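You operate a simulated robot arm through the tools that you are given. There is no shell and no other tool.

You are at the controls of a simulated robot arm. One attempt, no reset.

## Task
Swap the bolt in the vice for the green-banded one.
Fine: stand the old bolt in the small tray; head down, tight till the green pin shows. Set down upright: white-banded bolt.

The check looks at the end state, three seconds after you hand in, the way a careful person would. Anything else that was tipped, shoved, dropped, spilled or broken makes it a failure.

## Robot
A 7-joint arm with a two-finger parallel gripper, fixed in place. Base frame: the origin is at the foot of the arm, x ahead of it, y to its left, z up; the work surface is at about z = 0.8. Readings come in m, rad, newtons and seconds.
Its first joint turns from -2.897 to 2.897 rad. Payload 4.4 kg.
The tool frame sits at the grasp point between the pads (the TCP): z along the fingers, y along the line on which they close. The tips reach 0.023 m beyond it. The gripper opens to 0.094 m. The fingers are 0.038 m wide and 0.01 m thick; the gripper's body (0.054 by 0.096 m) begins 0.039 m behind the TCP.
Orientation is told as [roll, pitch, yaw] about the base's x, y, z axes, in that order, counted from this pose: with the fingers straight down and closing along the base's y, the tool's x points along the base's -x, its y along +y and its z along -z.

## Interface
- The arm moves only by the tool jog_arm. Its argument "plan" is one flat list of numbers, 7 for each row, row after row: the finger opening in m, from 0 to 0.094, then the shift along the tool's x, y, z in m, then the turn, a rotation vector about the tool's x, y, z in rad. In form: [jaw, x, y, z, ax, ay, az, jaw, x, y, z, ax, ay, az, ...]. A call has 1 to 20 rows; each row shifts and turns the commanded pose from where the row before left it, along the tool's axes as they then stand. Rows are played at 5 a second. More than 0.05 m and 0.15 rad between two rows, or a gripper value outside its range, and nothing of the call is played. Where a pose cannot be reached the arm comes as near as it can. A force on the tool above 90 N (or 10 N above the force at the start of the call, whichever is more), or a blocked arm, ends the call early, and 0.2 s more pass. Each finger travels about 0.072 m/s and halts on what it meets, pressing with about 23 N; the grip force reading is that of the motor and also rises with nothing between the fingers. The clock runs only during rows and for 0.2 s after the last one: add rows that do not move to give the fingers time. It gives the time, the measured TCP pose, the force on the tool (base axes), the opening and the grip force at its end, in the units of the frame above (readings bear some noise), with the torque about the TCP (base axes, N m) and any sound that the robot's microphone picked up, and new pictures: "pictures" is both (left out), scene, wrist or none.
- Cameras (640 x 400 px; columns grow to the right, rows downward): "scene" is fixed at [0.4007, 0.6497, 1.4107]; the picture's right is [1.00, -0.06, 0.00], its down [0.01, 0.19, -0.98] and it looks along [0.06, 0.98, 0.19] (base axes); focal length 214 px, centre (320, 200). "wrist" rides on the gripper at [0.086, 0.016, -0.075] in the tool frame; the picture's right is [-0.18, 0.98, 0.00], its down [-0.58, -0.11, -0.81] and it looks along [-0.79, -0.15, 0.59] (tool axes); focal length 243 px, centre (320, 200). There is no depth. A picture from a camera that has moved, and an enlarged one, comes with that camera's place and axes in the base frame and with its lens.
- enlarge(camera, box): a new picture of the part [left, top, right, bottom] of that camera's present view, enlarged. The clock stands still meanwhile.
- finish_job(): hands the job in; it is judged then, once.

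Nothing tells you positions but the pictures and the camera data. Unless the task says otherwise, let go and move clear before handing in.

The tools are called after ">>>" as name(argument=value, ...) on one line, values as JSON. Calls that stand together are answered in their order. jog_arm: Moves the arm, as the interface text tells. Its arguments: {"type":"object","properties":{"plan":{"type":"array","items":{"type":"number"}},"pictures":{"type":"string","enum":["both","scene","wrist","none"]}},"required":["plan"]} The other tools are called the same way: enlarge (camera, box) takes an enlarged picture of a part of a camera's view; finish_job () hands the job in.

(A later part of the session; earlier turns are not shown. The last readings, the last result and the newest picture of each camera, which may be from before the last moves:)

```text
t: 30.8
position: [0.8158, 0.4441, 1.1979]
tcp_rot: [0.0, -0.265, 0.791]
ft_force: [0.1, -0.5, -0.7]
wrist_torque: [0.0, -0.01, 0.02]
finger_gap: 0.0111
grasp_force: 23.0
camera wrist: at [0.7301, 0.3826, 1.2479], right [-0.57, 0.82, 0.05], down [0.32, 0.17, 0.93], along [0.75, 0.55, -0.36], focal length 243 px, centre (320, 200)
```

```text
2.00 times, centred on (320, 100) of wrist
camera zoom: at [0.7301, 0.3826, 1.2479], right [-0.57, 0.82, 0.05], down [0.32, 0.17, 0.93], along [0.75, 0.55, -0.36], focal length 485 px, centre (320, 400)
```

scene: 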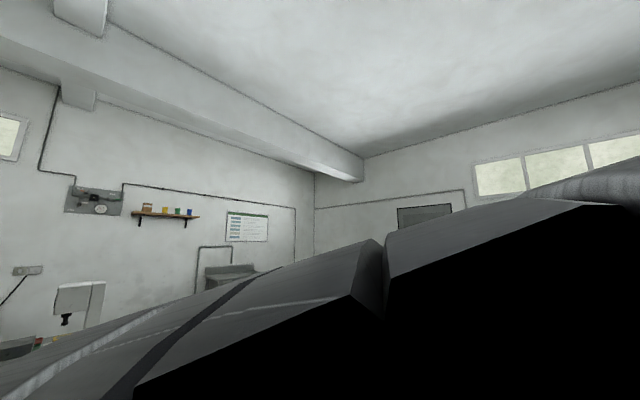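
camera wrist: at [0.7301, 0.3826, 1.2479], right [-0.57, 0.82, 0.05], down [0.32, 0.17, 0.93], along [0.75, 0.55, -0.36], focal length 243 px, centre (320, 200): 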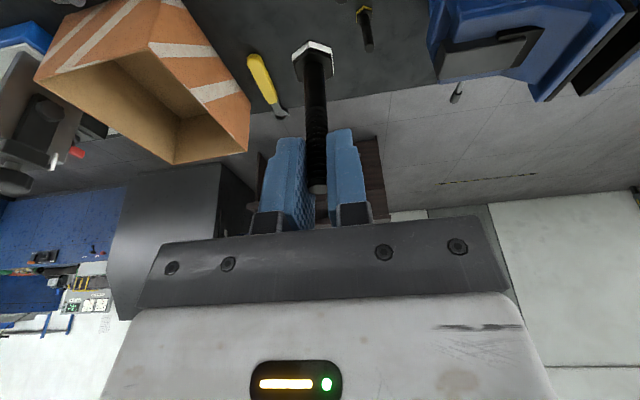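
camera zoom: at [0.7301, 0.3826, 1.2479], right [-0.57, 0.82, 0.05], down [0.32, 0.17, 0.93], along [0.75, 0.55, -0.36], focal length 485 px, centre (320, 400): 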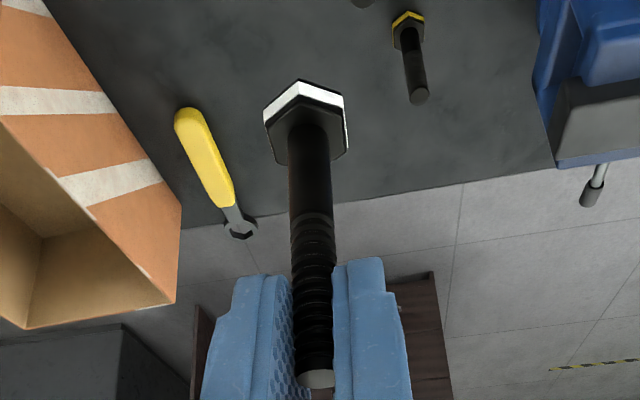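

I'm over the tray centre with the bolt vertical and its head about 83 mm below the TCP. I'll lower it most of the way and look.

>>> jog_arm(plan=[0.0, 0.00524, 0, 0.0193, 0, 0, 0, 0.0, 0.01048, 0, 0.0386, 0, 0, 0, 0.0, 0.01048, 0, 0.0386, 0, 0, 0, 0.0, 0.01048, 0, 0.0386, 0, 0, 0, 0.0, 0.01048, 0, 0.0386, 0, 0, 0, 0.0, 0.01048, 0, 0.0386, 0, 0, 0, 0.0, 0.01048, 0, 0.0386, 0, 0, 0, 0.0, 0.0055, 0, 0.0203, 0, 0, 0, 0.0, 0, 0, 0, 0, 0, 0], pictures="wrist")

>>> enlarge(camera="wrist", box=[160, 0, 480, 200])

```text
t: 32.8
position: [0.8158, 0.4442, 0.9162]
tcp_rot: [0.001, -0.267, 0.791]
ft_force: [0.0, 0.4, -1.3]
wrist_torque: [0.0, -0.04, 0.01]
finger_gap: 0.0109
grasp_force: 22.8
camera wrist: at [0.7304, 0.3827, 0.9673], right [-0.57, 0.82, 0.05], down [0.32, 0.17, 0.93], along [0.75, 0.55, -0.36], focal length 243 px, centre (320, 200)
```

wrist: 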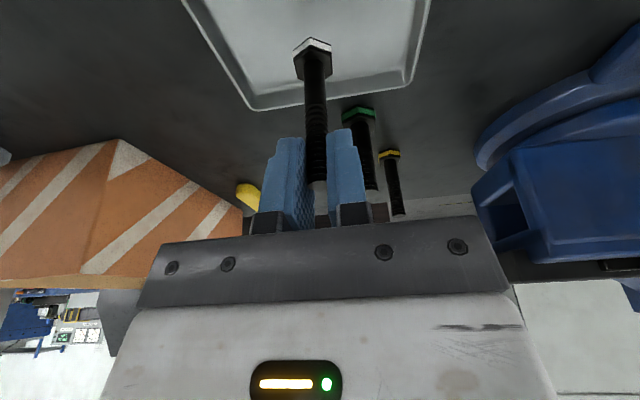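

```text
2.00 times, centred on (320, 100) of wrist
camera zoom: at [0.7304, 0.3827, 0.9673], right [-0.57, 0.82, 0.05], down [0.32, 0.17, 0.93], along [0.75, 0.55, -0.36], focal length 485 px, centre (320, 400)
```

zoom: 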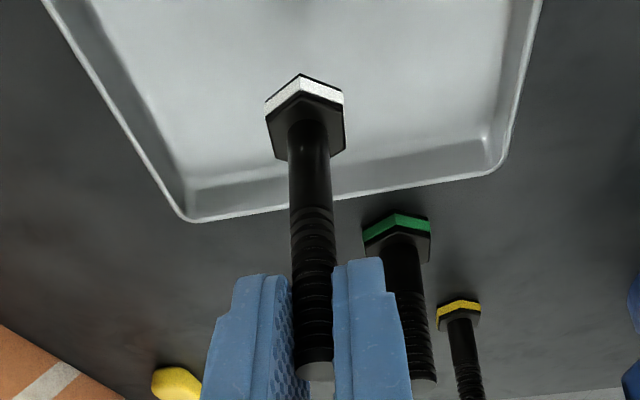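

The head is over the middle of the tray. I'll lower it slowly toward the tray floor, watching the force.

>>> jog_arm(plan=[0.0, 0.0021, 0, 0.0077, 0, 0, 0, 0.0, 0.0018, 0, 0.0068, 0, 0, 0, 0.0, 0.0013, 0, 0.0048, 0, 0, 0, 0.0, 0.0008, 0, 0.0029, 0, 0, 0, 0.0, 0, 0, 0, 0, 0, 0], pictures="wrist")

>>> enlarge(camera="wrist", box=[220, 0, 420, 125])

```text
t: 34.0
position: [0.8141, 0.4448, 0.8945]
tcp_rot: [0.0, -0.265, 0.791]
ft_force: [0.1, 0.7, -0.8]
wrist_torque: [0.02, 0.02, 0.01]
finger_gap: 0.0116
grasp_force: 23.0
camera wrist: at [0.7293, 0.383, 0.9442], right [-0.57, 0.82, 0.05], down [0.32, 0.17, 0.93], along [0.75, 0.55, -0.36], focal length 243 px, centre (320, 200)
```

wrist: 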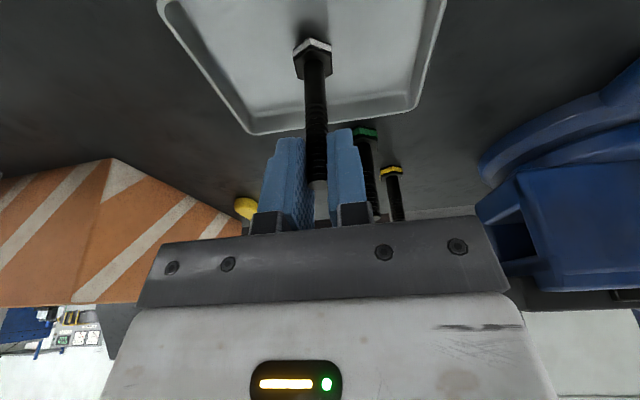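

```text
3.20 times, centred on (320, 62) of wrist
camera zoom: at [0.7293, 0.383, 0.9442], right [-0.57, 0.82, 0.05], down [0.32, 0.17, 0.93], along [0.75, 0.55, -0.36], focal length 776 px, centre (320, 640)
```

zoom: 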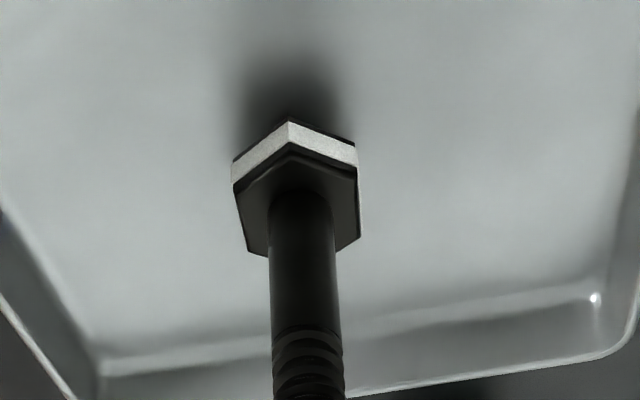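

The contact shadow is close below the head. I'll continue in millimetre steps.

>>> jog_arm(plan=[0.0, 0.0004, 0, 0.00145, 0, 0, 0, 0.0, 0.0004, 0, 0.00145, 0, 0, 0, 0.0, 0.0004, 0, 0.00145, 0, 0, 0, 0.0, 0, 0, 0, 0, 0, 0], pictures="none")

>>> enlarge(camera="wrist", box=[220, 0, 420, 125])

```text
t: 35.0
position: [0.8143, 0.4437, 0.8906]
tcp_rot: [0.0, -0.264, 0.791]
ft_force: [-0.4, 0.2, -1.5]
wrist_torque: [0.01, 0.0, 0.01]
finger_gap: 0.0117
grasp_force: 22.8
```

```text
3.20 times, centred on (320, 62) of wrist
camera zoom: at [0.7296, 0.3832, 0.9401], right [-0.57, 0.82, 0.05], down [0.32, 0.17, 0.93], along [0.75, 0.55, -0.36], focal length 776 px, centre (320, 640)
```

zoom: 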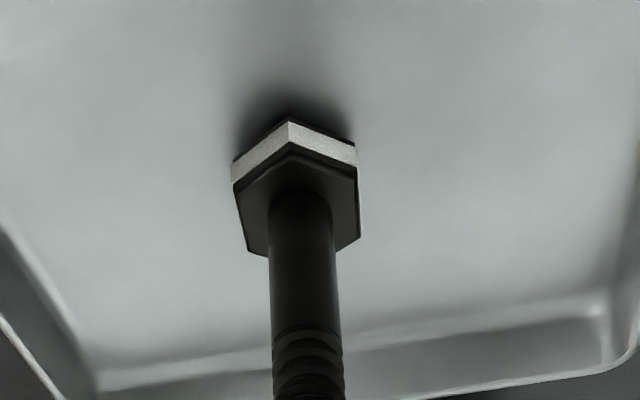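

>>> jog_arm(plan=[0.0, 0.0003, 0, 0.001, 0, 0, 0, 0.0, 0.0003, 0, 0.001, 0, 0, 0, 0.0, 0, 0, 0, 0, 0, 0], pictures="none")

>>> enlarge(camera="wrist", box=[220, 0, 420, 125])

```text
t: 35.8
position: [0.8156, 0.4449, 0.8873]
tcp_rot: [0.0, -0.266, 0.791]
ft_force: [-1.0, -0.5, 5.1]
wrist_torque: [-0.08, 0.12, -0.04]
finger_gap: 0.0114
grasp_force: 23.2
```

```text
3.20 times, centred on (320, 62) of wrist
camera zoom: at [0.73, 0.3832, 0.9376], right [-0.57, 0.82, 0.05], down [0.32, 0.17, 0.93], along [0.75, 0.55, -0.36], focal length 776 px, centre (320, 640)
```

zoom: 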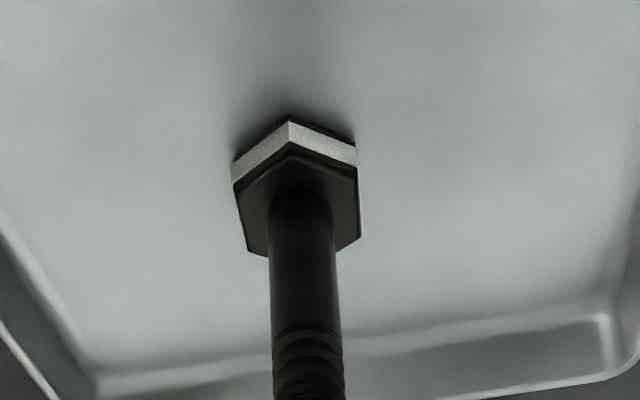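

The head is seated on the tray floor (about 5 N). I'll open slowly to release it.

>>> jog_arm(plan=[0.014, 0, 0, 0, 0, 0, 0, 0.018, 0, 0, 0, 0, 0, 0, 0.03, 0, 0, 0, 0, 0, 0, 0.05, 0, 0, 0, 0, 0, 0, 0.05, 0, 0, 0, 0, 0, 0, 0.05, 0, 0, 0, 0, 0, 0], pictures="wrist")

>>> enlarge(camera="wrist", box=[220, 0, 420, 240])

```text
t: 37.2
position: [0.8143, 0.4436, 0.8871]
tcp_rot: [-0.001, -0.265, 0.792]
ft_force: [-0.1, 0.0, -0.2]
wrist_torque: [-0.01, -0.04, 0.03]
finger_gap: 0.0502
grasp_force: 0.1
camera wrist: at [0.7299, 0.3831, 0.9372], right [-0.57, 0.82, 0.05], down [0.32, 0.17, 0.93], along [0.75, 0.55, -0.36], focal length 243 px, centre (320, 200)
```

wrist: 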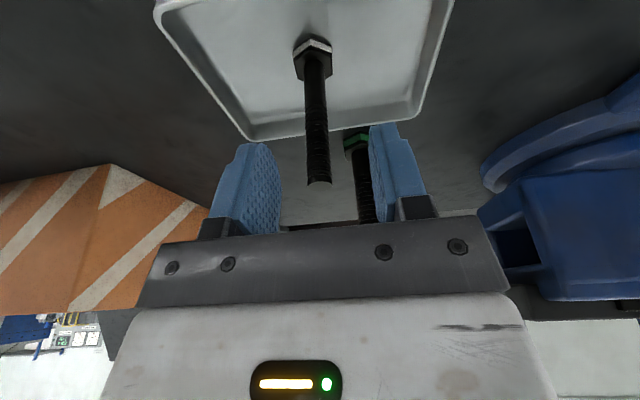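

```text
1.67 times, centred on (320, 120) of wrist
camera zoom: at [0.7299, 0.3831, 0.9372], right [-0.57, 0.82, 0.05], down [0.32, 0.17, 0.93], along [0.75, 0.55, -0.36], focal length 404 px, centre (320, 333)
```

zoom: 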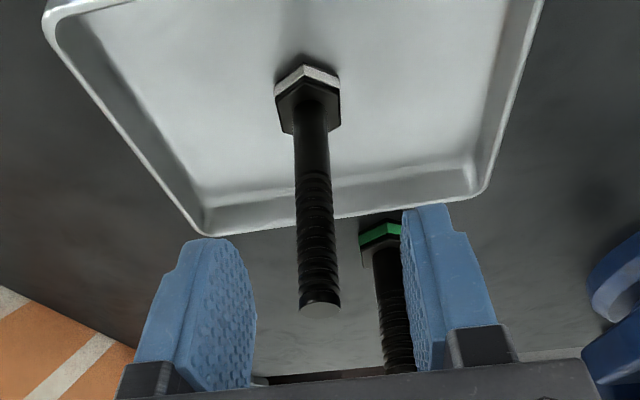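

The white-banded bolt stands upright in the tray. I'll retreat straight up and then look at the green bolt for its size and position.

>>> jog_arm(plan=[0.05, -0.0026, 0, -0.0097, 0, 0, 0, 0.05, -0.0079, 0, -0.029, 0, 0, 0, 0.05, -0.0105, 0, -0.0386, 0, 0, 0, 0.05, -0.0105, 0, -0.0386, 0, 0, 0, 0.05, 0.03, 0, 0, 0, 0, 0, 0.05, 0.03, 0, 0, 0, 0, 0, 0.05, 0, 0, 0, 0, 0, 0], pictures="wrist")

>>> enlarge(camera="wrist", box=[200, 0, 480, 200])

```text
t: 38.8
position: [0.7736, 0.4038, 0.9925]
tcp_rot: [-0.001, -0.265, 0.792]
ft_force: [-0.5, 0.9, 0.0]
wrist_torque: [-0.04, 0.02, 0.0]
finger_gap: 0.0502
grasp_force: 0.2
camera wrist: at [0.6888, 0.342, 1.0427], right [-0.57, 0.82, 0.05], down [0.32, 0.17, 0.93], along [0.75, 0.55, -0.36], focal length 243 px, centre (320, 200)
```

wrist: 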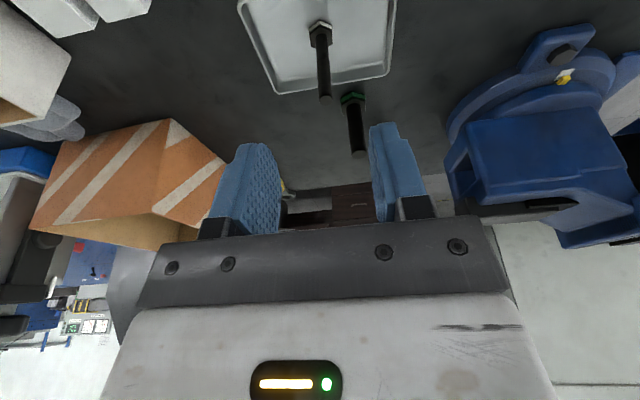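

```text
2.00 times, centred on (340, 100) of wrist
camera zoom: at [0.6888, 0.342, 1.0427], right [-0.57, 0.82, 0.05], down [0.32, 0.17, 0.93], along [0.75, 0.55, -0.36], focal length 485 px, centre (280, 400)
```

zoom: 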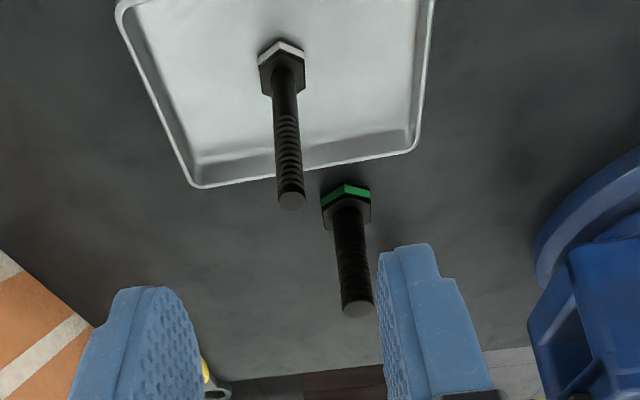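

Both bolts look fine. The green one stands at (0.863, 0.531), with a head about 28–30 mm across the flats and its tip at z ≈ 0.889. The jaw gap (about 30 mm) needs roughly 10 mm more, so I'll go back to the handle side, high and clear, and roll the gripper again.

>>> jog_arm(plan=[0.04, -0.0096, 0, -0.0354, 0, 0, 0, 0.02, -0.0096, 0, -0.0354, 0, 0, 0, 0.0, -0.0096, 0, -0.0354, 0, 0, 0, 0.0, -0.002, 0.03, 0, 0, 0, 0, 0.0, -0.005, 0.045, 0.0015, 0, 0, 0, 0.0, -0.005, 0.045, 0.0015, 0, 0, 0, 0.0, -0.005, 0.045, 0.0015, 0, 0, 0, 0.0, -0.005, 0.045, 0.0015, 0, 0, 0, 0.0, -0.005, 0.045, 0.0015, 0, 0, 0, 0.0, -0.005, 0.045, 0.0015, 0, 0, 0, 0.0, -0.005, 0.045, 0.0015, 0, 0, 0, 0.0, -0.005, 0.045, 0.0015, 0, 0, 0, 0.0, -0.005, 0.045, 0.0015, 0, 0, 0, 0.0, -0.002, 0.03, 0, 0, 0, 0, 0.0, 0, 0, 0, 0, 0, 0], pictures="none")

>>> jog_arm(plan=[0.0, 0, 0, 0, 0, 0, 0.1428, 0.0, 0, 0, 0, 0, 0, 0.1428, 0.0, 0, 0, 0, 0, 0, 0.1428, 0.0, 0, 0, 0, 0, 0, 0.1428, 0.0, 0, 0, 0, 0, 0, 0.1428, 0.0, 0, 0, 0, 0, 0, 0.1428, 0.0, 0, 0, 0, 0, 0, 0.1428, 0.0, 0, 0, 0, 0, 0, 0.1428, 0.0, 0, 0, 0, 0, 0, 0.1428, 0.0, 0, 0, 0, 0, 0, 0.1428, 0.0, 0, 0, 0, 0, 0, 0.1428, 0.0, 0, 0, 0, 0, 0, 0], pictures="wrist")

```text
t: 42.0
position: [0.4784, 0.7649, 1.1006]
tcp_rot: [0.0, -0.265, 0.791]
ft_force: [0.2, -0.8, 0.2]
wrist_torque: [0.01, 0.01, 0.03]
finger_gap: 0.0
grasp_force: 23.3
```

```text
t: 44.6
position: [0.4781, 0.7673, 1.1012]
tcp_rot: [0.265, 0.0, -0.782]
ft_force: [0.4, 0.8, -1.2]
wrist_torque: [0.01, -0.03, 0.0]
finger_gap: 0.0
grasp_force: 22.8
camera wrist: at [0.4141, 0.8254, 1.1782], right [0.8, 0.54, 0.26], down [0.19, -0.63, 0.75], along [0.57, -0.55, -0.61], focal length 243 px, centre (320, 200)
```

wrist: 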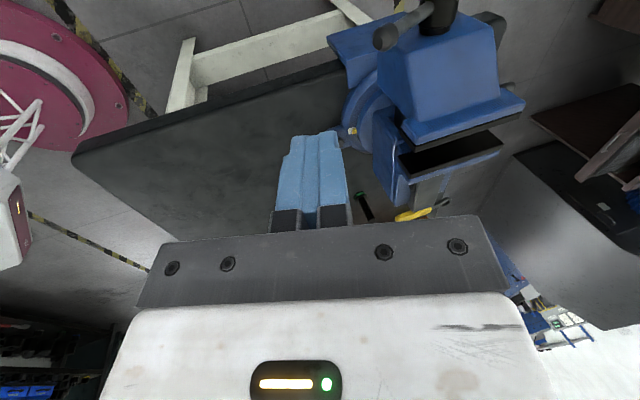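

Now I'll tilt the rolled tool toward horizontal in place so the fingers can get under the near end of the bar.

>>> jog_arm(plan=[0.0, 0, 0, 0, -0.14, 0, 0, 0.0, 0, 0, 0, -0.14, 0, 0, 0.0, 0, 0, 0, -0.14, 0, 0, 0.0, 0, 0, 0, -0.14, 0, 0, 0.0, 0, 0, 0, -0.14, 0, 0, 0.0, 0, 0, 0, -0.14, 0, 0, 0.0, 0, 0, 0, -0.14, 0, 0, 0.0, 0, 0, 0, 0, 0, 0], pictures="wrist")

```text
t: 46.4
position: [0.4786, 0.7664, 1.101]
tcp_rot: [1.177, -0.001, -0.781]
ft_force: [1.0, -0.5, 0.9]
wrist_torque: [-0.01, 0.01, -0.01]
finger_gap: 0.0
grasp_force: 23.0
out of reach, approached as far as the arm can: row 7
camera wrist: at [0.3724, 0.7834, 1.1465], right [0.4, 0.14, 0.91], down [-0.14, -0.97, 0.21], along [0.91, -0.21, -0.36], focal length 243 px, centre (320, 200)
```

wrist: 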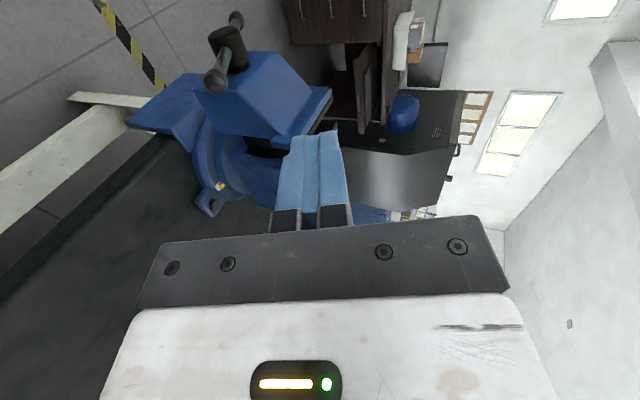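

>>> enlarge(camera="wrist", box=[110, 0, 370, 200])

```text
2.00 times, centred on (240, 100) of wrist
camera zoom: at [0.3724, 0.7834, 1.1465], right [0.4, 0.14, 0.91], down [-0.14, -0.97, 0.21], along [0.91, -0.21, -0.36], focal length 485 px, centre (480, 400)
```

zoom: 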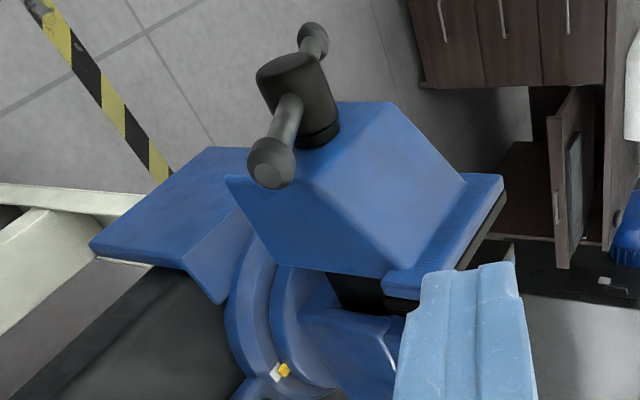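

The tilt limit here is about 23° below horizontal, which is enough since the bar's near end sits at about φ = 28°. I'll descend on the near side to just below the knob's level.

>>> jog_arm(plan=[0.0, -0.0015, -0.0344, 0.0143, 0, 0, 0, 0.0, -0.0015, -0.0344, 0.0143, 0, 0, 0, 0.0, -0.0015, -0.0344, 0.0143, 0, 0, 0, 0.0, -0.0015, -0.0344, 0.0143, 0, 0, 0, 0.0, -0.0015, -0.0344, 0.0143, 0, 0, 0, 0.0, 0, 0, 0, 0, 0, 0], pictures="wrist")

>>> enlarge(camera="wrist", box=[160, 0, 400, 200])

```text
t: 47.8
position: [0.5271, 0.7952, 1.0263]
tcp_rot: [1.132, -0.004, -0.773]
ft_force: [0.2, 0.5, 0.2]
wrist_torque: [0.01, 0.02, -0.01]
finger_gap: 0.0002
grasp_force: 22.9
out of reach, approached as far as the arm can: row 1, 2, 3, 4, 5
camera wrist: at [0.4222, 0.8116, 1.0736], right [0.42, 0.17, 0.89], down [-0.13, -0.96, 0.25], along [0.9, -0.22, -0.38], focal length 243 px, centre (320, 200)
```

wrist: 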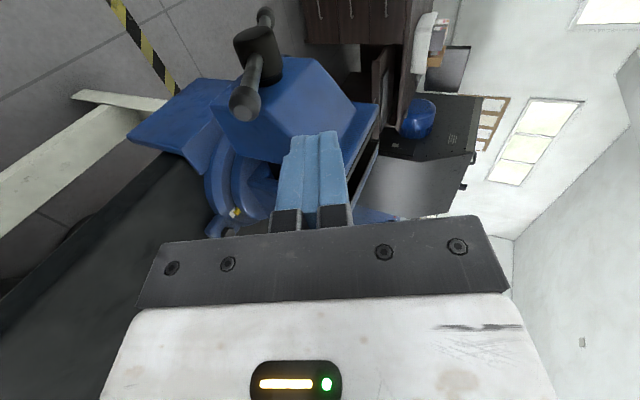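

```text
2.00 times, centred on (280, 100) of wrist
camera zoom: at [0.4222, 0.8116, 1.0736], right [0.42, 0.17, 0.89], down [-0.13, -0.96, 0.25], along [0.9, -0.22, -0.38], focal length 485 px, centre (400, 400)
```

zoom: 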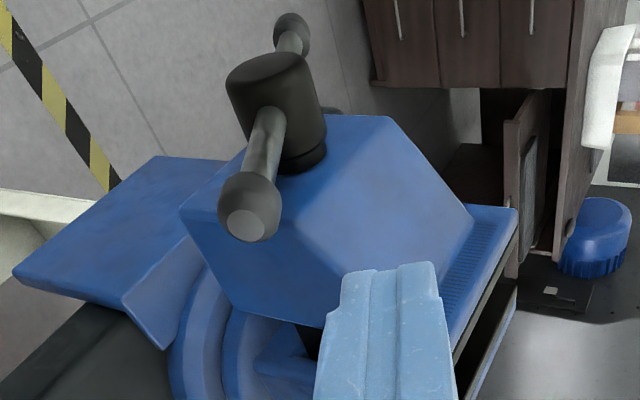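

Tool-near-horizontal is out of reach down low, so I'll use the fingers as a fork over the knob at about α = 40° and crank it around. First I'll restore a reachable tilt and check the pose.

>>> jog_arm(plan=[0.0, 0, 0, 0, 0.14, 0, 0, 0.0, 0, 0, 0, 0.14, 0, 0, 0.0, 0, 0, 0, 0, 0, 0], pictures="none")

```text
t: 48.6
position: [0.5279, 0.7927, 1.0256]
tcp_rot: [0.893, -0.001, -0.78]
ft_force: [0.0, -0.6, 0.1]
wrist_torque: [0.0, -0.03, 0.0]
finger_gap: 0.0001
grasp_force: 23.0
```

The commanded pose is good again at α ≈ 39°. I'll open the fingers and pre-position in line with the near knob.

>>> jog_arm(plan=[0.03, 0.0035, -0.0138, 0.0186, 0, 0, 0, 0.05, 0.0035, -0.0138, 0.0186, 0, 0, 0, 0.05, 0, 0, 0, 0, 0, 0, 0.05, 0, 0, 0, 0, 0, 0], pictures="wrist")

>>> enlarge(camera="wrist", box=[200, 40, 440, 240])

```text
t: 49.6
position: [0.531, 0.8078, 0.983]
tcp_rot: [0.895, 0.0, -0.779]
ft_force: [-0.3, -0.6, 0.2]
wrist_torque: [0.01, -0.02, 0.01]
finger_gap: 0.0501
grasp_force: 0.1
camera wrist: at [0.4339, 0.8343, 1.0432], right [0.56, 0.31, 0.77], down [-0.08, -0.9, 0.42], along [0.82, -0.3, -0.49], focal length 243 px, centre (320, 200)
```

wrist: 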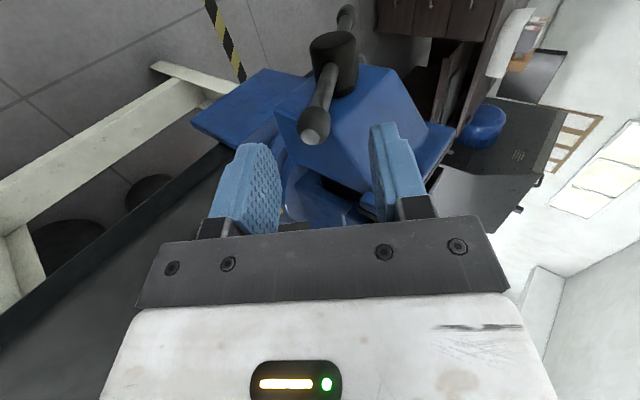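

```text
2.00 times, centred on (320, 140) of wrist
camera zoom: at [0.4339, 0.8343, 1.0432], right [0.56, 0.31, 0.77], down [-0.08, -0.9, 0.42], along [0.82, -0.3, -0.49], focal length 485 px, centre (320, 320)
```

zoom: 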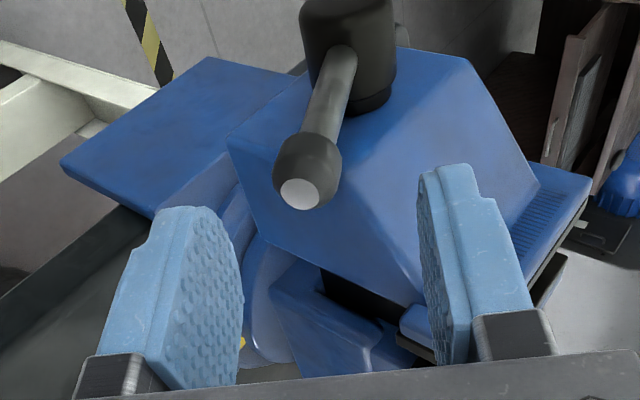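

The knob sits between the fingers, slightly toward the lower one. I'll advance over it.

>>> jog_arm(plan=[0.05, 0, -0.0012, 0.016, 0, 0, 0, 0.05, 0, -0.0012, 0.016, 0, 0, 0, 0.05, 0, -0.0012, 0.016, 0, 0, 0, 0.05, 0, 0, 0, 0, 0, 0], pictures="wrist")

>>> enlarge(camera="wrist", box=[200, 40, 440, 240])

```text
t: 50.6
position: [0.5567, 0.8325, 0.9496]
tcp_rot: [0.895, -0.001, -0.78]
ft_force: [-0.1, -0.3, -0.5]
wrist_torque: [0.03, 0.01, 0.03]
finger_gap: 0.05
grasp_force: 0.1
camera wrist: at [0.4595, 0.8592, 1.0093], right [0.56, 0.31, 0.77], down [-0.08, -0.9, 0.42], along [0.82, -0.3, -0.49], focal length 243 px, centre (320, 200)
```

wrist: 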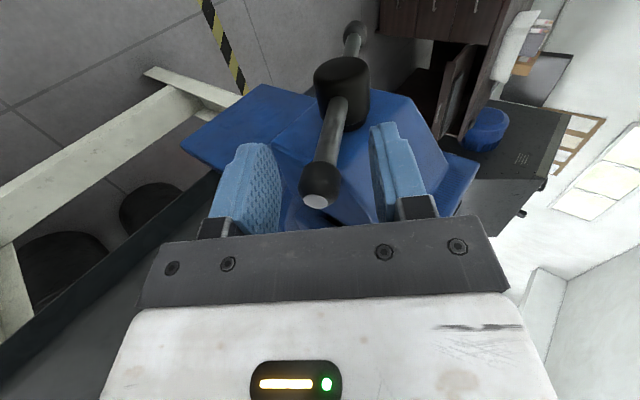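

```text
2.00 times, centred on (320, 140) of wrist
camera zoom: at [0.4595, 0.8592, 1.0093], right [0.56, 0.31, 0.77], down [-0.08, -0.9, 0.42], along [0.82, -0.3, -0.49], focal length 485 px, centre (320, 320)
```

zoom: 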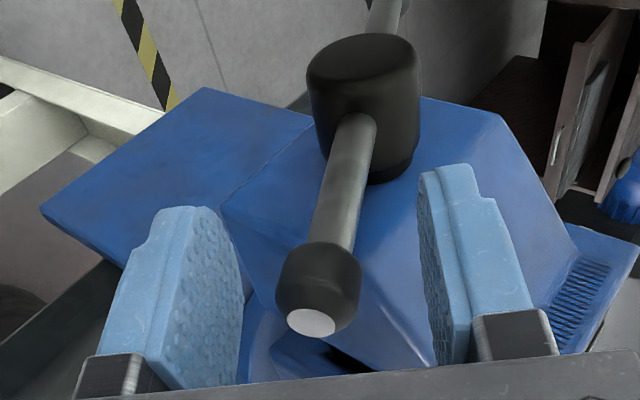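

The knob is centred in the fork. I'll narrow the fork and crank the near end up and over (loosening), following the jaw outward as it opens.

>>> jog_arm(plan=[0.032, 0, 0, 0, 0, 0, 0, 0.032, 0.0009, 0.0054, -0.0008, 0.0558, 0, 0, 0.032, 0.0009, 0.0054, -0.0008, 0.0558, 0, 0, 0.032, 0.0009, 0.0071, -0.0007, 0.0558, 0, 0, 0.032, 0.0009, 0.0071, -0.0007, 0.0558, 0, 0, 0.032, 0.0009, 0.0071, -0.0002, 0.0558, 0, 0, 0.032, 0.0009, 0.0071, -0.0002, 0.0558, 0, 0, 0.032, 0, 0, 0, 0, 0, 0], pictures="wrist")

>>> enlarge(camera="wrist", box=[200, 40, 440, 240])

```text
t: 52.4
position: [0.5694, 0.8532, 0.9789]
tcp_rot: [0.561, 0.0, -0.782]
ft_force: [-2.1, -0.4, -0.9]
wrist_torque: [0.02, -0.02, -0.01]
finger_gap: 0.0326
grasp_force: 0.6
camera wrist: at [0.489, 0.8964, 1.0513], right [0.72, 0.46, 0.52], down [0.05, -0.78, 0.63], along [0.7, -0.42, -0.58], focal length 243 px, centre (320, 200)
```

wrist: 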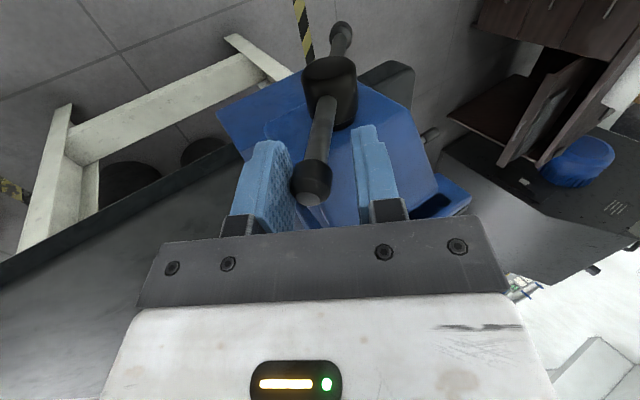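

```text
2.00 times, centred on (320, 140) of wrist
camera zoom: at [0.489, 0.8964, 1.0513], right [0.72, 0.46, 0.52], down [0.05, -0.78, 0.63], along [0.7, -0.42, -0.58], focal length 485 px, centre (320, 320)
```

zoom: 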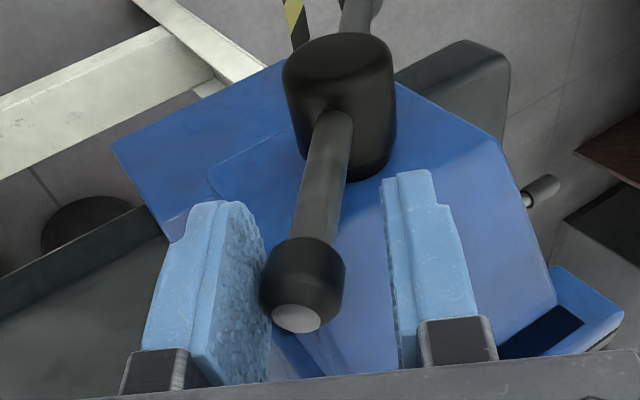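

It's working with only about 2 N. I'll continue the crank over the top.

>>> jog_arm(plan=[0.032, 0.0009, 0.0071, 0.0003, 0.0558, 0, 0, 0.032, 0.0009, 0.0071, 0.0003, 0.0558, 0, 0, 0.032, 0.0009, 0.0071, 0.0007, 0.0558, 0, 0, 0.032, 0.0009, 0.0071, 0.0007, 0.0558, 0, 0, 0.032, 0.0009, 0.007, 0.0012, 0.0558, 0, 0, 0.032, 0.0009, 0.007, 0.0012, 0.0558, 0, 0, 0.032, 0.0009, 0.0069, 0.0016, 0.0558, 0, 0, 0.032, 0.0009, 0.0069, 0.0016, 0.0558, 0, 0, 0.032, 0.0, 0.0, 0.0, 0, 0, 0], pictures="wrist")

>>> enlarge(camera="wrist", box=[200, 40, 440, 240])

```text
t: 54.4
position: [0.6041, 0.8982, 0.9911]
tcp_rot: [0.114, 0.0, -0.779]
ft_force: [-1.3, -0.7, 0.8]
wrist_torque: [-0.02, 0.02, -0.05]
finger_gap: 0.0328
grasp_force: 0.5
camera wrist: at [0.5467, 0.9645, 1.0683], right [0.82, 0.56, 0.11], down [0.27, -0.55, 0.79], along [0.51, -0.61, -0.6], focal length 243 px, centre (320, 200)
```

wrist: 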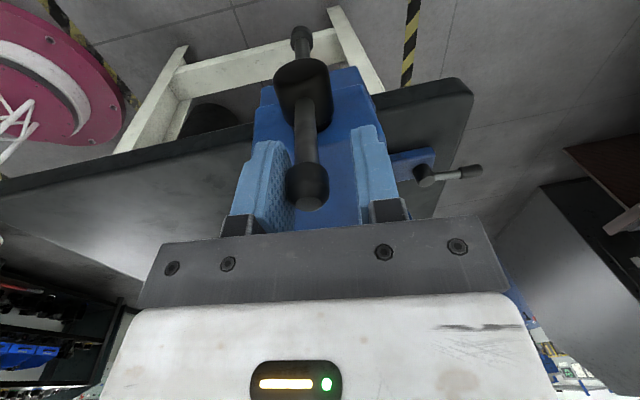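

```text
2.00 times, centred on (320, 140) of wrist
camera zoom: at [0.5467, 0.9645, 1.0683], right [0.82, 0.56, 0.11], down [0.27, -0.55, 0.79], along [0.51, -0.61, -0.6], focal length 485 px, centre (320, 320)
```

zoom: 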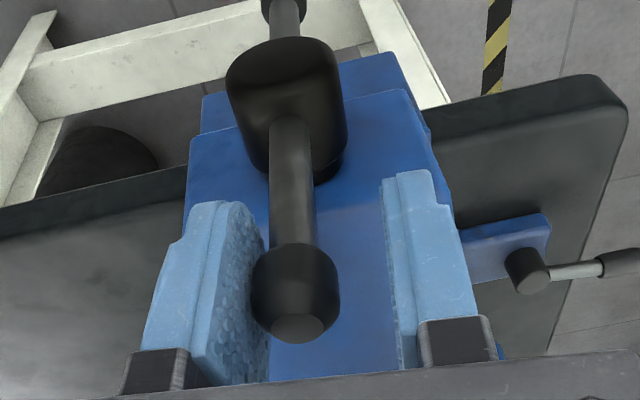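

>>> jog_arm(plan=[0.032, 0.0009, 0.0069, 0.002, 0.0558, 0, 0, 0.032, 0.0009, 0.0069, 0.002, 0.0558, 0, 0, 0.032, 0.0009, 0.0068, 0.0025, 0, 0, 0, 0.032, 0.0, 0.0, 0.0, 0, 0, 0], pictures="wrist")

```text
t: 55.4
position: [0.6156, 0.9148, 0.9851]
tcp_rot: [0.001, 0.0, -0.782]
ft_force: [-1.6, -1.1, 0.2]
wrist_torque: [-0.04, 0.07, 0.02]
finger_gap: 0.0327
grasp_force: 0.9
camera wrist: at [0.5646, 0.9872, 1.0606], right [0.82, 0.57, 0.0], down [0.34, -0.49, 0.81], along [0.46, -0.66, -0.59], focal length 243 px, centre (320, 200)
```

wrist: 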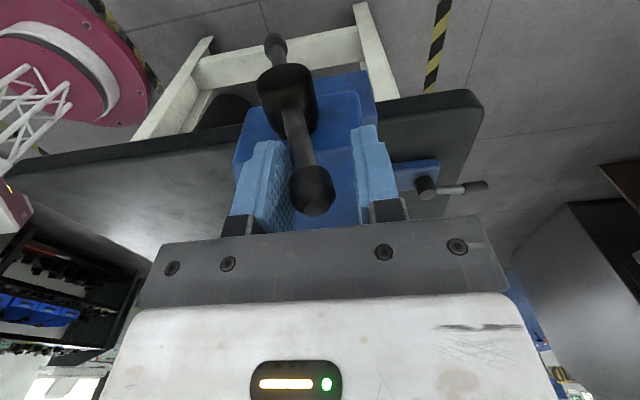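

The jaws should now be open about 45 mm. I'll withdraw straight up off the knob and unroll the gripper.

>>> jog_arm(plan=[0.036, 0, -0.004, 0, 0, 0, 0, 0.04, 0, 0, -0.02, 0, 0, 0, 0.04, 0, 0, -0.045, 0, 0, 0, 0.04, 0, 0, -0.045, 0, 0, 0, 0.04, 0, 0, -0.045, 0, 0, 0, 0.04, 0, 0, 0, 0, 0, -0.1428, 0.04, 0, 0, 0, 0, 0, -0.1428, 0.04, 0, 0, 0, 0, 0, -0.1428, 0.04, 0, 0, 0, 0, 0, -0.1428, 0.04, 0, 0, 0, 0, 0, -0.1428, 0.05, 0, 0, 0, 0, 0, -0.1428, 0.05, 0, 0, 0, 0, 0, -0.1428, 0.05, 0, 0, 0, 0, 0, -0.1428, 0.05, 0, 0, 0, 0, 0, -0.1428, 0.05, 0, 0, 0, 0, 0, -0.1428, 0.05, 0, 0, 0, 0, 0, -0.1428, 0.05, 0.045, 0, 0, 0, 0, 0, 0.05, 0.045, 0, 0, 0, 0, 0, 0.05, 0, 0, 0, 0, 0, 0], pictures="wrist")

>>> enlarge(camera="wrist", box=[180, 0, 420, 160])

```text
t: 59.4
position: [0.5505, 0.8507, 1.1417]
tcp_rot: [0.0, -0.002, 0.791]
ft_force: [0.0, 0.4, -0.8]
wrist_torque: [0.0, 0.02, -0.01]
finger_gap: 0.0502
grasp_force: 0.0
camera wrist: at [0.4773, 0.7995, 1.2167], right [-0.57, 0.82, 0.0], down [0.49, 0.34, 0.81], along [0.66, 0.46, -0.59], focal length 243 px, centre (320, 200)
```

wrist: 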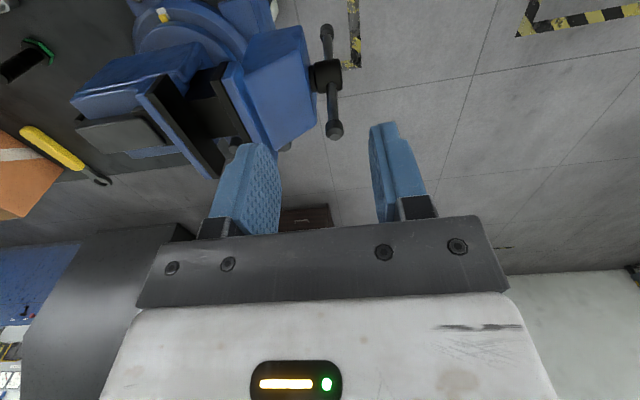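

```text
2.50 times, centred on (300, 80) of wrist
camera zoom: at [0.4773, 0.7995, 1.2167], right [-0.57, 0.82, 0.0], down [0.49, 0.34, 0.81], along [0.66, 0.46, -0.59], focal length 606 px, centre (370, 500)
```

zoom: 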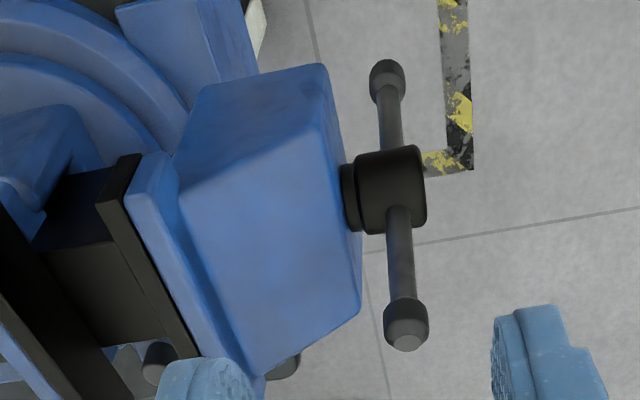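

>>> jog_arm(plan=[0.05, 0.02, -0.045, 0, 0, 0, 0, 0.05, 0.02, -0.045, 0, 0, 0, 0, 0.05, 0.02, -0.045, 0, 0, 0, 0, 0.05, 0, 0, 0, 0, 0, 0], pictures="wrist")

>>> enlarge(camera="wrist", box=[240, 0, 420, 180])

```text
t: 60.4
position: [0.6046, 0.7118, 1.1399]
tcp_rot: [-0.001, -0.002, 0.791]
ft_force: [-0.4, 0.5, 0.5]
wrist_torque: [0.02, 0.02, 0.0]
finger_gap: 0.0499
grasp_force: 0.1
camera wrist: at [0.5316, 0.6623, 1.2154], right [-0.57, 0.82, 0.0], down [0.49, 0.34, 0.81], along [0.66, 0.46, -0.59], focal length 243 px, centre (320, 200)
```

wrist: 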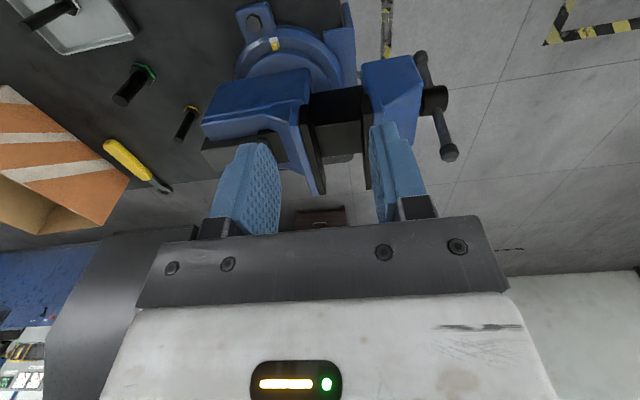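

```text
2.22 times, centred on (330, 90) of wrist
camera zoom: at [0.5316, 0.6623, 1.2154], right [-0.57, 0.82, 0.0], down [0.49, 0.34, 0.81], along [0.66, 0.46, -0.59], focal length 539 px, centre (298, 444)
```

zoom: 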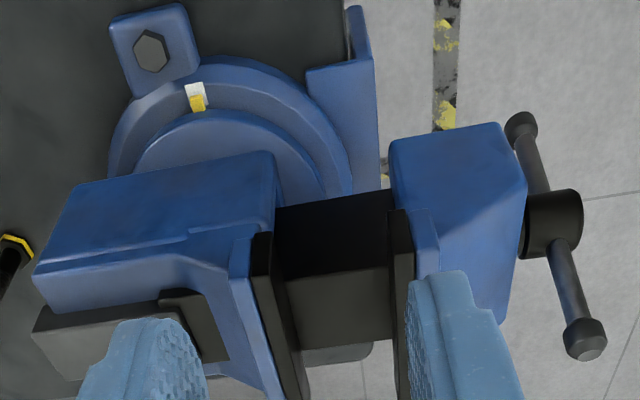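

The jaws are open about 50 mm, with a flat slide between them (e 1.03–1.09, centred where the old bolt stood). Now I'll tilt the tool slightly outward and go to the green bolt.

>>> jog_arm(plan=[0.06, 0, 0, 0, 0, -0.145, 0, 0.06, 0, -0.02, 0, 0, -0.145, 0, 0.06, 0, -0.04, 0, 0, -0.145, 0, 0.06, -0.007, -0.045, 0.003, 0, 0, 0, 0.06, -0.007, -0.045, 0.003, 0, 0, 0, 0.06, -0.007, -0.045, 0.003, 0, 0, 0, 0.06, -0.007, -0.045, 0.003, 0, 0, 0, 0.06, -0.007, -0.04, 0.003, 0, 0, 0, 0.06, -0.007, -0.02, 0.003, 0, 0, 0, 0.06, -0.0058, -0.011, 0.0042, 0, 0, 0, 0.06, 0, 0, 0, 0, 0, 0], pictures="wrist")

>>> enlarge(camera="wrist", box=[200, 0, 440, 180])

```text
t: 62.8
position: [0.8627, 0.5279, 1.1406]
tcp_rot: [-0.002, -0.436, 0.79]
ft_force: [0.0, 0.6, -0.1]
wrist_torque: [-0.04, 0.01, 0.01]
finger_gap: 0.0601
grasp_force: 0.1
camera wrist: at [0.7723, 0.4621, 1.1727], right [-0.58, 0.81, 0.08], down [0.21, 0.06, 0.98], along [0.79, 0.58, -0.2], focal length 243 px, centre (320, 200)
```

wrist: 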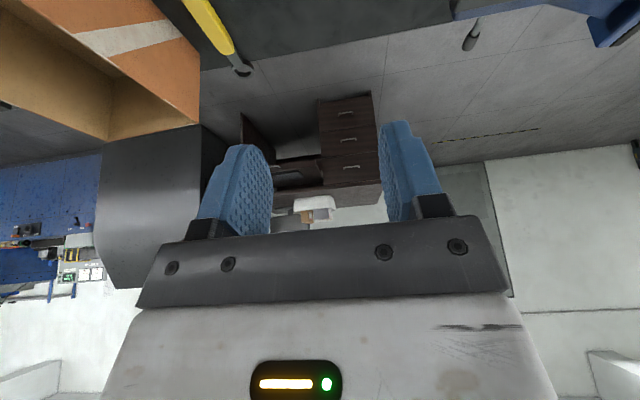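

```text
2.22 times, centred on (320, 90) of wrist
camera zoom: at [0.7723, 0.4621, 1.1727], right [-0.58, 0.81, 0.08], down [0.21, 0.06, 0.98], along [0.79, 0.58, -0.2], focal length 539 px, centre (320, 444)
```

zoom: 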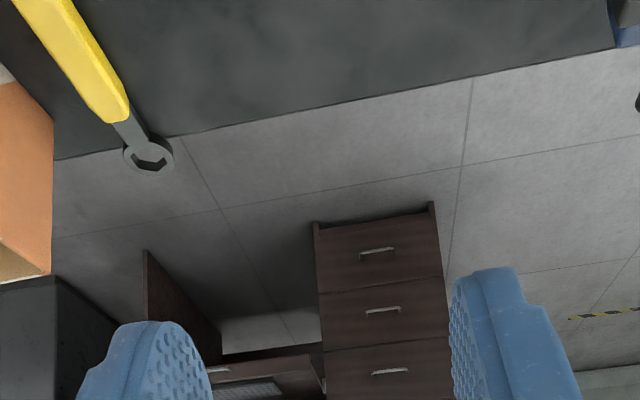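

The bolt is out of view below. I'll back off slightly and descend to a height still above every bolt tip, to sight it.

>>> jog_arm(plan=[0.06, 0.025, 0, -0.0116, 0, 0, 0, 0.06, 0.025, 0, -0.0116, 0, 0, 0, 0.06, 0.0174, 0, 0.0374, 0, 0, 0, 0.06, 0.0174, 0, 0.0374, 0, 0, 0, 0.06, 0.0174, 0, 0.0374, 0, 0, 0, 0.06, 0.0174, 0, 0.0374, 0, 0, 0, 0.06, 0, 0, 0, 0, 0, 0], pictures="wrist")

>>> enlarge(camera="wrist", box=[200, 0, 440, 180])

```text
t: 64.4
position: [0.8228, 0.491, 0.9755]
tcp_rot: [0.001, -0.436, 0.79]
ft_force: [-0.2, -0.6, -0.2]
wrist_torque: [0.0, 0.01, -0.02]
finger_gap: 0.0599
grasp_force: 0.0
camera wrist: at [0.733, 0.4244, 1.0075], right [-0.58, 0.81, 0.08], down [0.21, 0.06, 0.98], along [0.79, 0.58, -0.2], focal length 243 px, centre (320, 200)
```

wrist: 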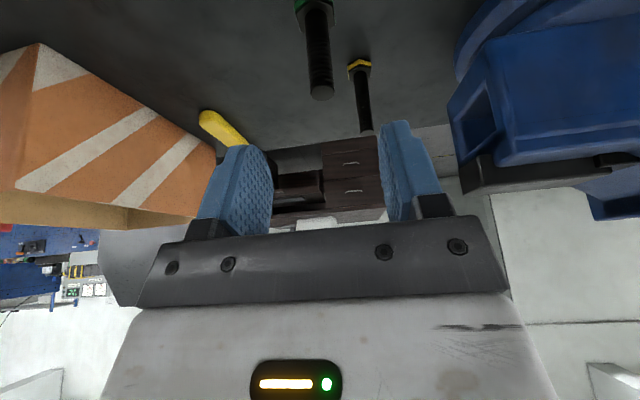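

```text
2.22 times, centred on (320, 90) of wrist
camera zoom: at [0.733, 0.4244, 1.0075], right [-0.58, 0.81, 0.08], down [0.21, 0.06, 0.98], along [0.79, 0.58, -0.2], focal length 539 px, centre (320, 444)
```

zoom: 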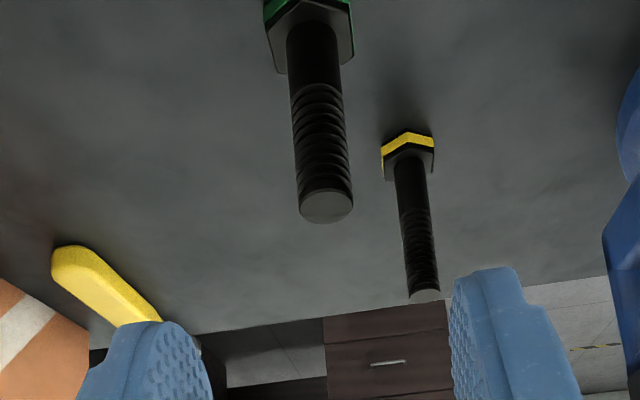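

The green tip is confirmed at about (0.863, 0.530, 0.888). I'll move directly above it, then descend with the fingers straddling the shank.

>>> jog_arm(plan=[0.06, -0.0254, -0.0005, 0.0118, 0, 0, 0, 0.06, -0.0254, -0.0005, 0.0118, 0, 0, 0, 0.06, 0.0, 0, 0.0, 0, 0, 0, 0.06, 0.0127, 0, 0.0272, 0, 0, 0, 0.06, 0.0106, 0, 0.0227, 0, 0, 0, 0.06, 0, 0, 0, 0, 0, 0], pictures="wrist")

>>> enlarge(camera="wrist", box=[200, 0, 440, 240])

```text
t: 65.8
position: [0.8622, 0.5296, 0.921]
tcp_rot: [0.0, -0.436, 0.788]
ft_force: [-0.6, -0.3, 0.1]
wrist_torque: [0.03, 0.01, 0.02]
finger_gap: 0.0601
grasp_force: 0.1
camera wrist: at [0.7726, 0.4633, 0.9532], right [-0.58, 0.81, 0.08], down [0.21, 0.06, 0.98], along [0.79, 0.58, -0.2], focal length 243 px, centre (320, 200)
```

wrist: 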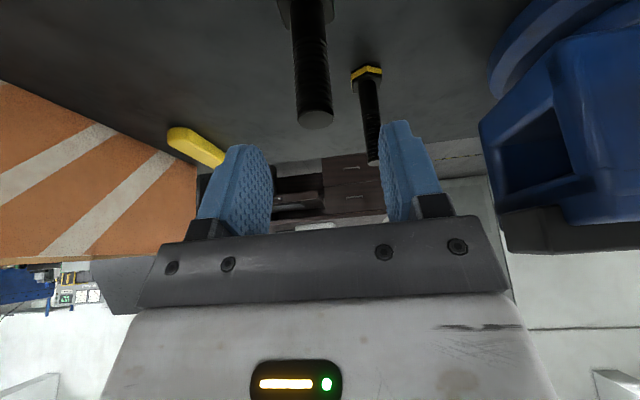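

```text
1.67 times, centred on (320, 120) of wrist
camera zoom: at [0.7726, 0.4633, 0.9532], right [-0.58, 0.81, 0.08], down [0.21, 0.06, 0.98], along [0.79, 0.58, -0.2], focal length 404 px, centre (320, 333)
```

zoom: 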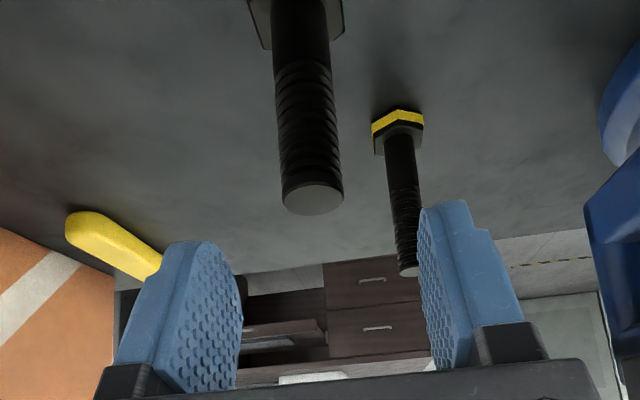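

Aligned to within about a millimetre. I'll descend to grip height.

>>> jog_arm(plan=[0.06, 0.0063, 0, 0.0136, 0, 0, 0, 0.06, 0.0055, 0, 0.0118, 0, 0, 0, 0.06, 0.0042, 0, 0.0091, 0, 0, 0, 0.06, 0, 0, 0, 0, 0, 0], pictures="wrist")

>>> enlarge(camera="wrist", box=[200, 40, 440, 240])

```text
t: 66.8
position: [0.8627, 0.5298, 0.8819]
tcp_rot: [-0.001, -0.437, 0.79]
ft_force: [-0.7, 0.6, 0.2]
wrist_torque: [-0.03, -0.01, -0.02]
finger_gap: 0.0599
grasp_force: 0.1
camera wrist: at [0.7732, 0.4626, 0.9133], right [-0.58, 0.81, 0.08], down [0.21, 0.06, 0.98], along [0.79, 0.58, -0.2], focal length 243 px, centre (320, 200)
```

wrist: 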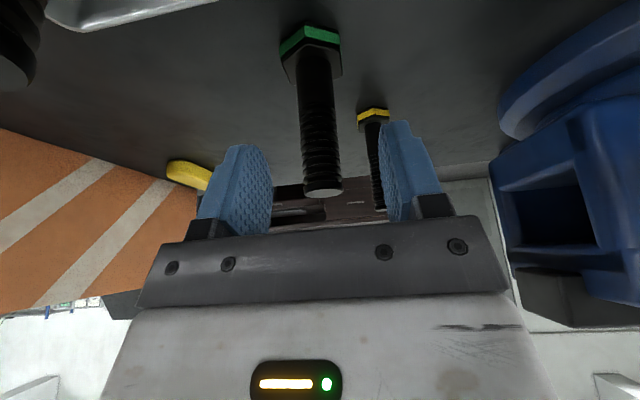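

```text
2.00 times, centred on (320, 140) of wrist
camera zoom: at [0.7732, 0.4626, 0.9133], right [-0.58, 0.81, 0.08], down [0.21, 0.06, 0.98], along [0.79, 0.58, -0.2], focal length 485 px, centre (320, 320)
```

zoom: 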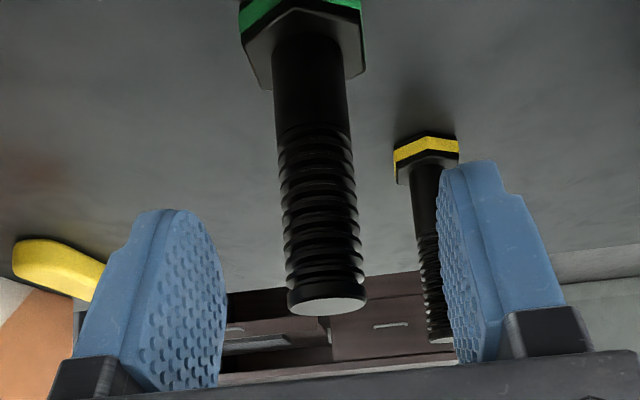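

The shank is centred between the pads. I'll close on it.

>>> jog_arm(plan=[0.03, 0, 0, 0, 0, 0, 0, 0.0, 0, 0, 0, 0, 0, 0, 0.0, 0, 0, 0, 0, 0, 0, 0.0, 0, 0, 0, 0, 0, 0], pictures="wrist")

```text
t: 67.8
position: [0.8627, 0.5311, 0.8812]
tcp_rot: [0.0, -0.436, 0.792]
ft_force: [-1.2, 0.3, -0.2]
wrist_torque: [0.03, 0.04, 0.04]
finger_gap: 0.0194
grasp_force: 23.2
camera wrist: at [0.7731, 0.4626, 0.9133], right [-0.58, 0.81, 0.08], down [0.21, 0.06, 0.98], along [0.79, 0.58, -0.2], focal length 243 px, centre (320, 200)
```

wrist: 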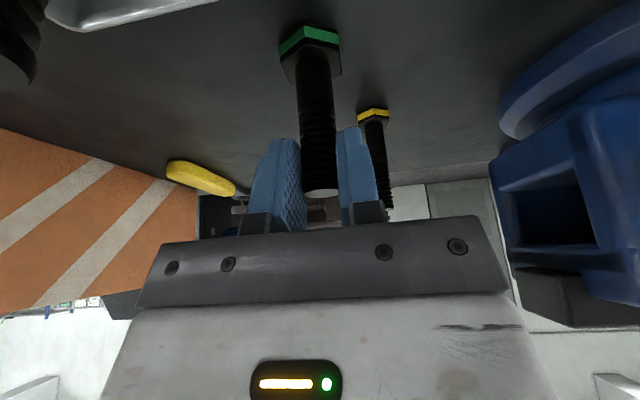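

Gripped on the 19 mm shank. I'll lift straight up.

>>> jog_arm(plan=[0.0, -0.0042, 0, -0.0091, 0, 0, 0, 0.0, -0.0084, 0, -0.0181, 0, 0, 0, 0.0, -0.0148, 0, -0.0317, 0, 0, 0, 0.0, -0.0148, 0, -0.0317, 0, 0, 0, 0.0, 0, 0, 0, 0, 0, 0], pictures="wrist")

>>> enlarge(camera="wrist", box=[200, 0, 440, 240])

```text
t: 69.0
position: [0.8621, 0.5272, 0.9839]
tcp_rot: [-0.001, -0.436, 0.791]
ft_force: [-0.1, 0.5, -3.9]
wrist_torque: [0.01, 0.03, 0.0]
finger_gap: 0.0196
grasp_force: 23.0
camera wrist: at [0.7725, 0.4611, 1.0157], right [-0.58, 0.81, 0.08], down [0.21, 0.06, 0.98], along [0.79, 0.58, -0.2], focal length 243 px, centre (320, 200)
```

wrist: 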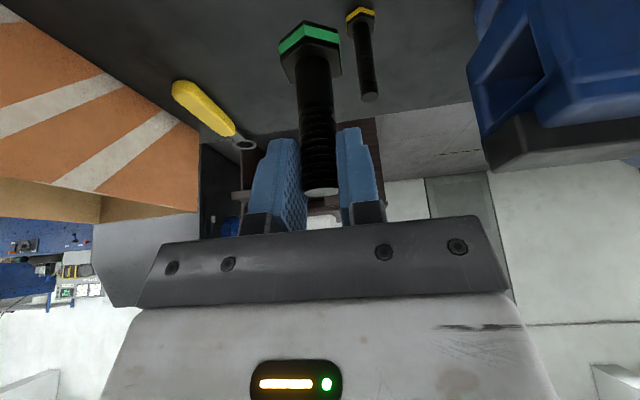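

```text
1.67 times, centred on (320, 120) of wrist
camera zoom: at [0.7725, 0.4611, 1.0157], right [-0.58, 0.81, 0.08], down [0.21, 0.06, 0.98], along [0.79, 0.58, -0.2], focal length 404 px, centre (320, 333)
```

zoom: 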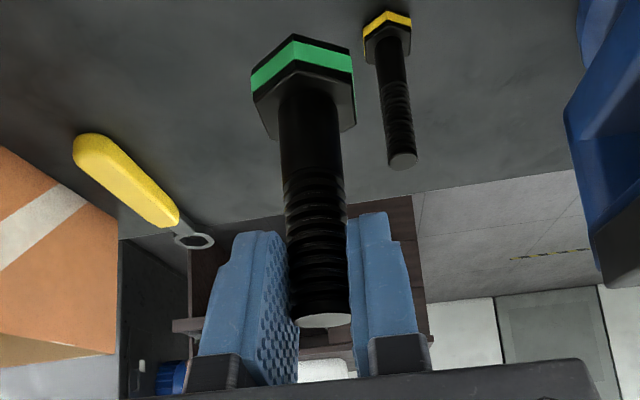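

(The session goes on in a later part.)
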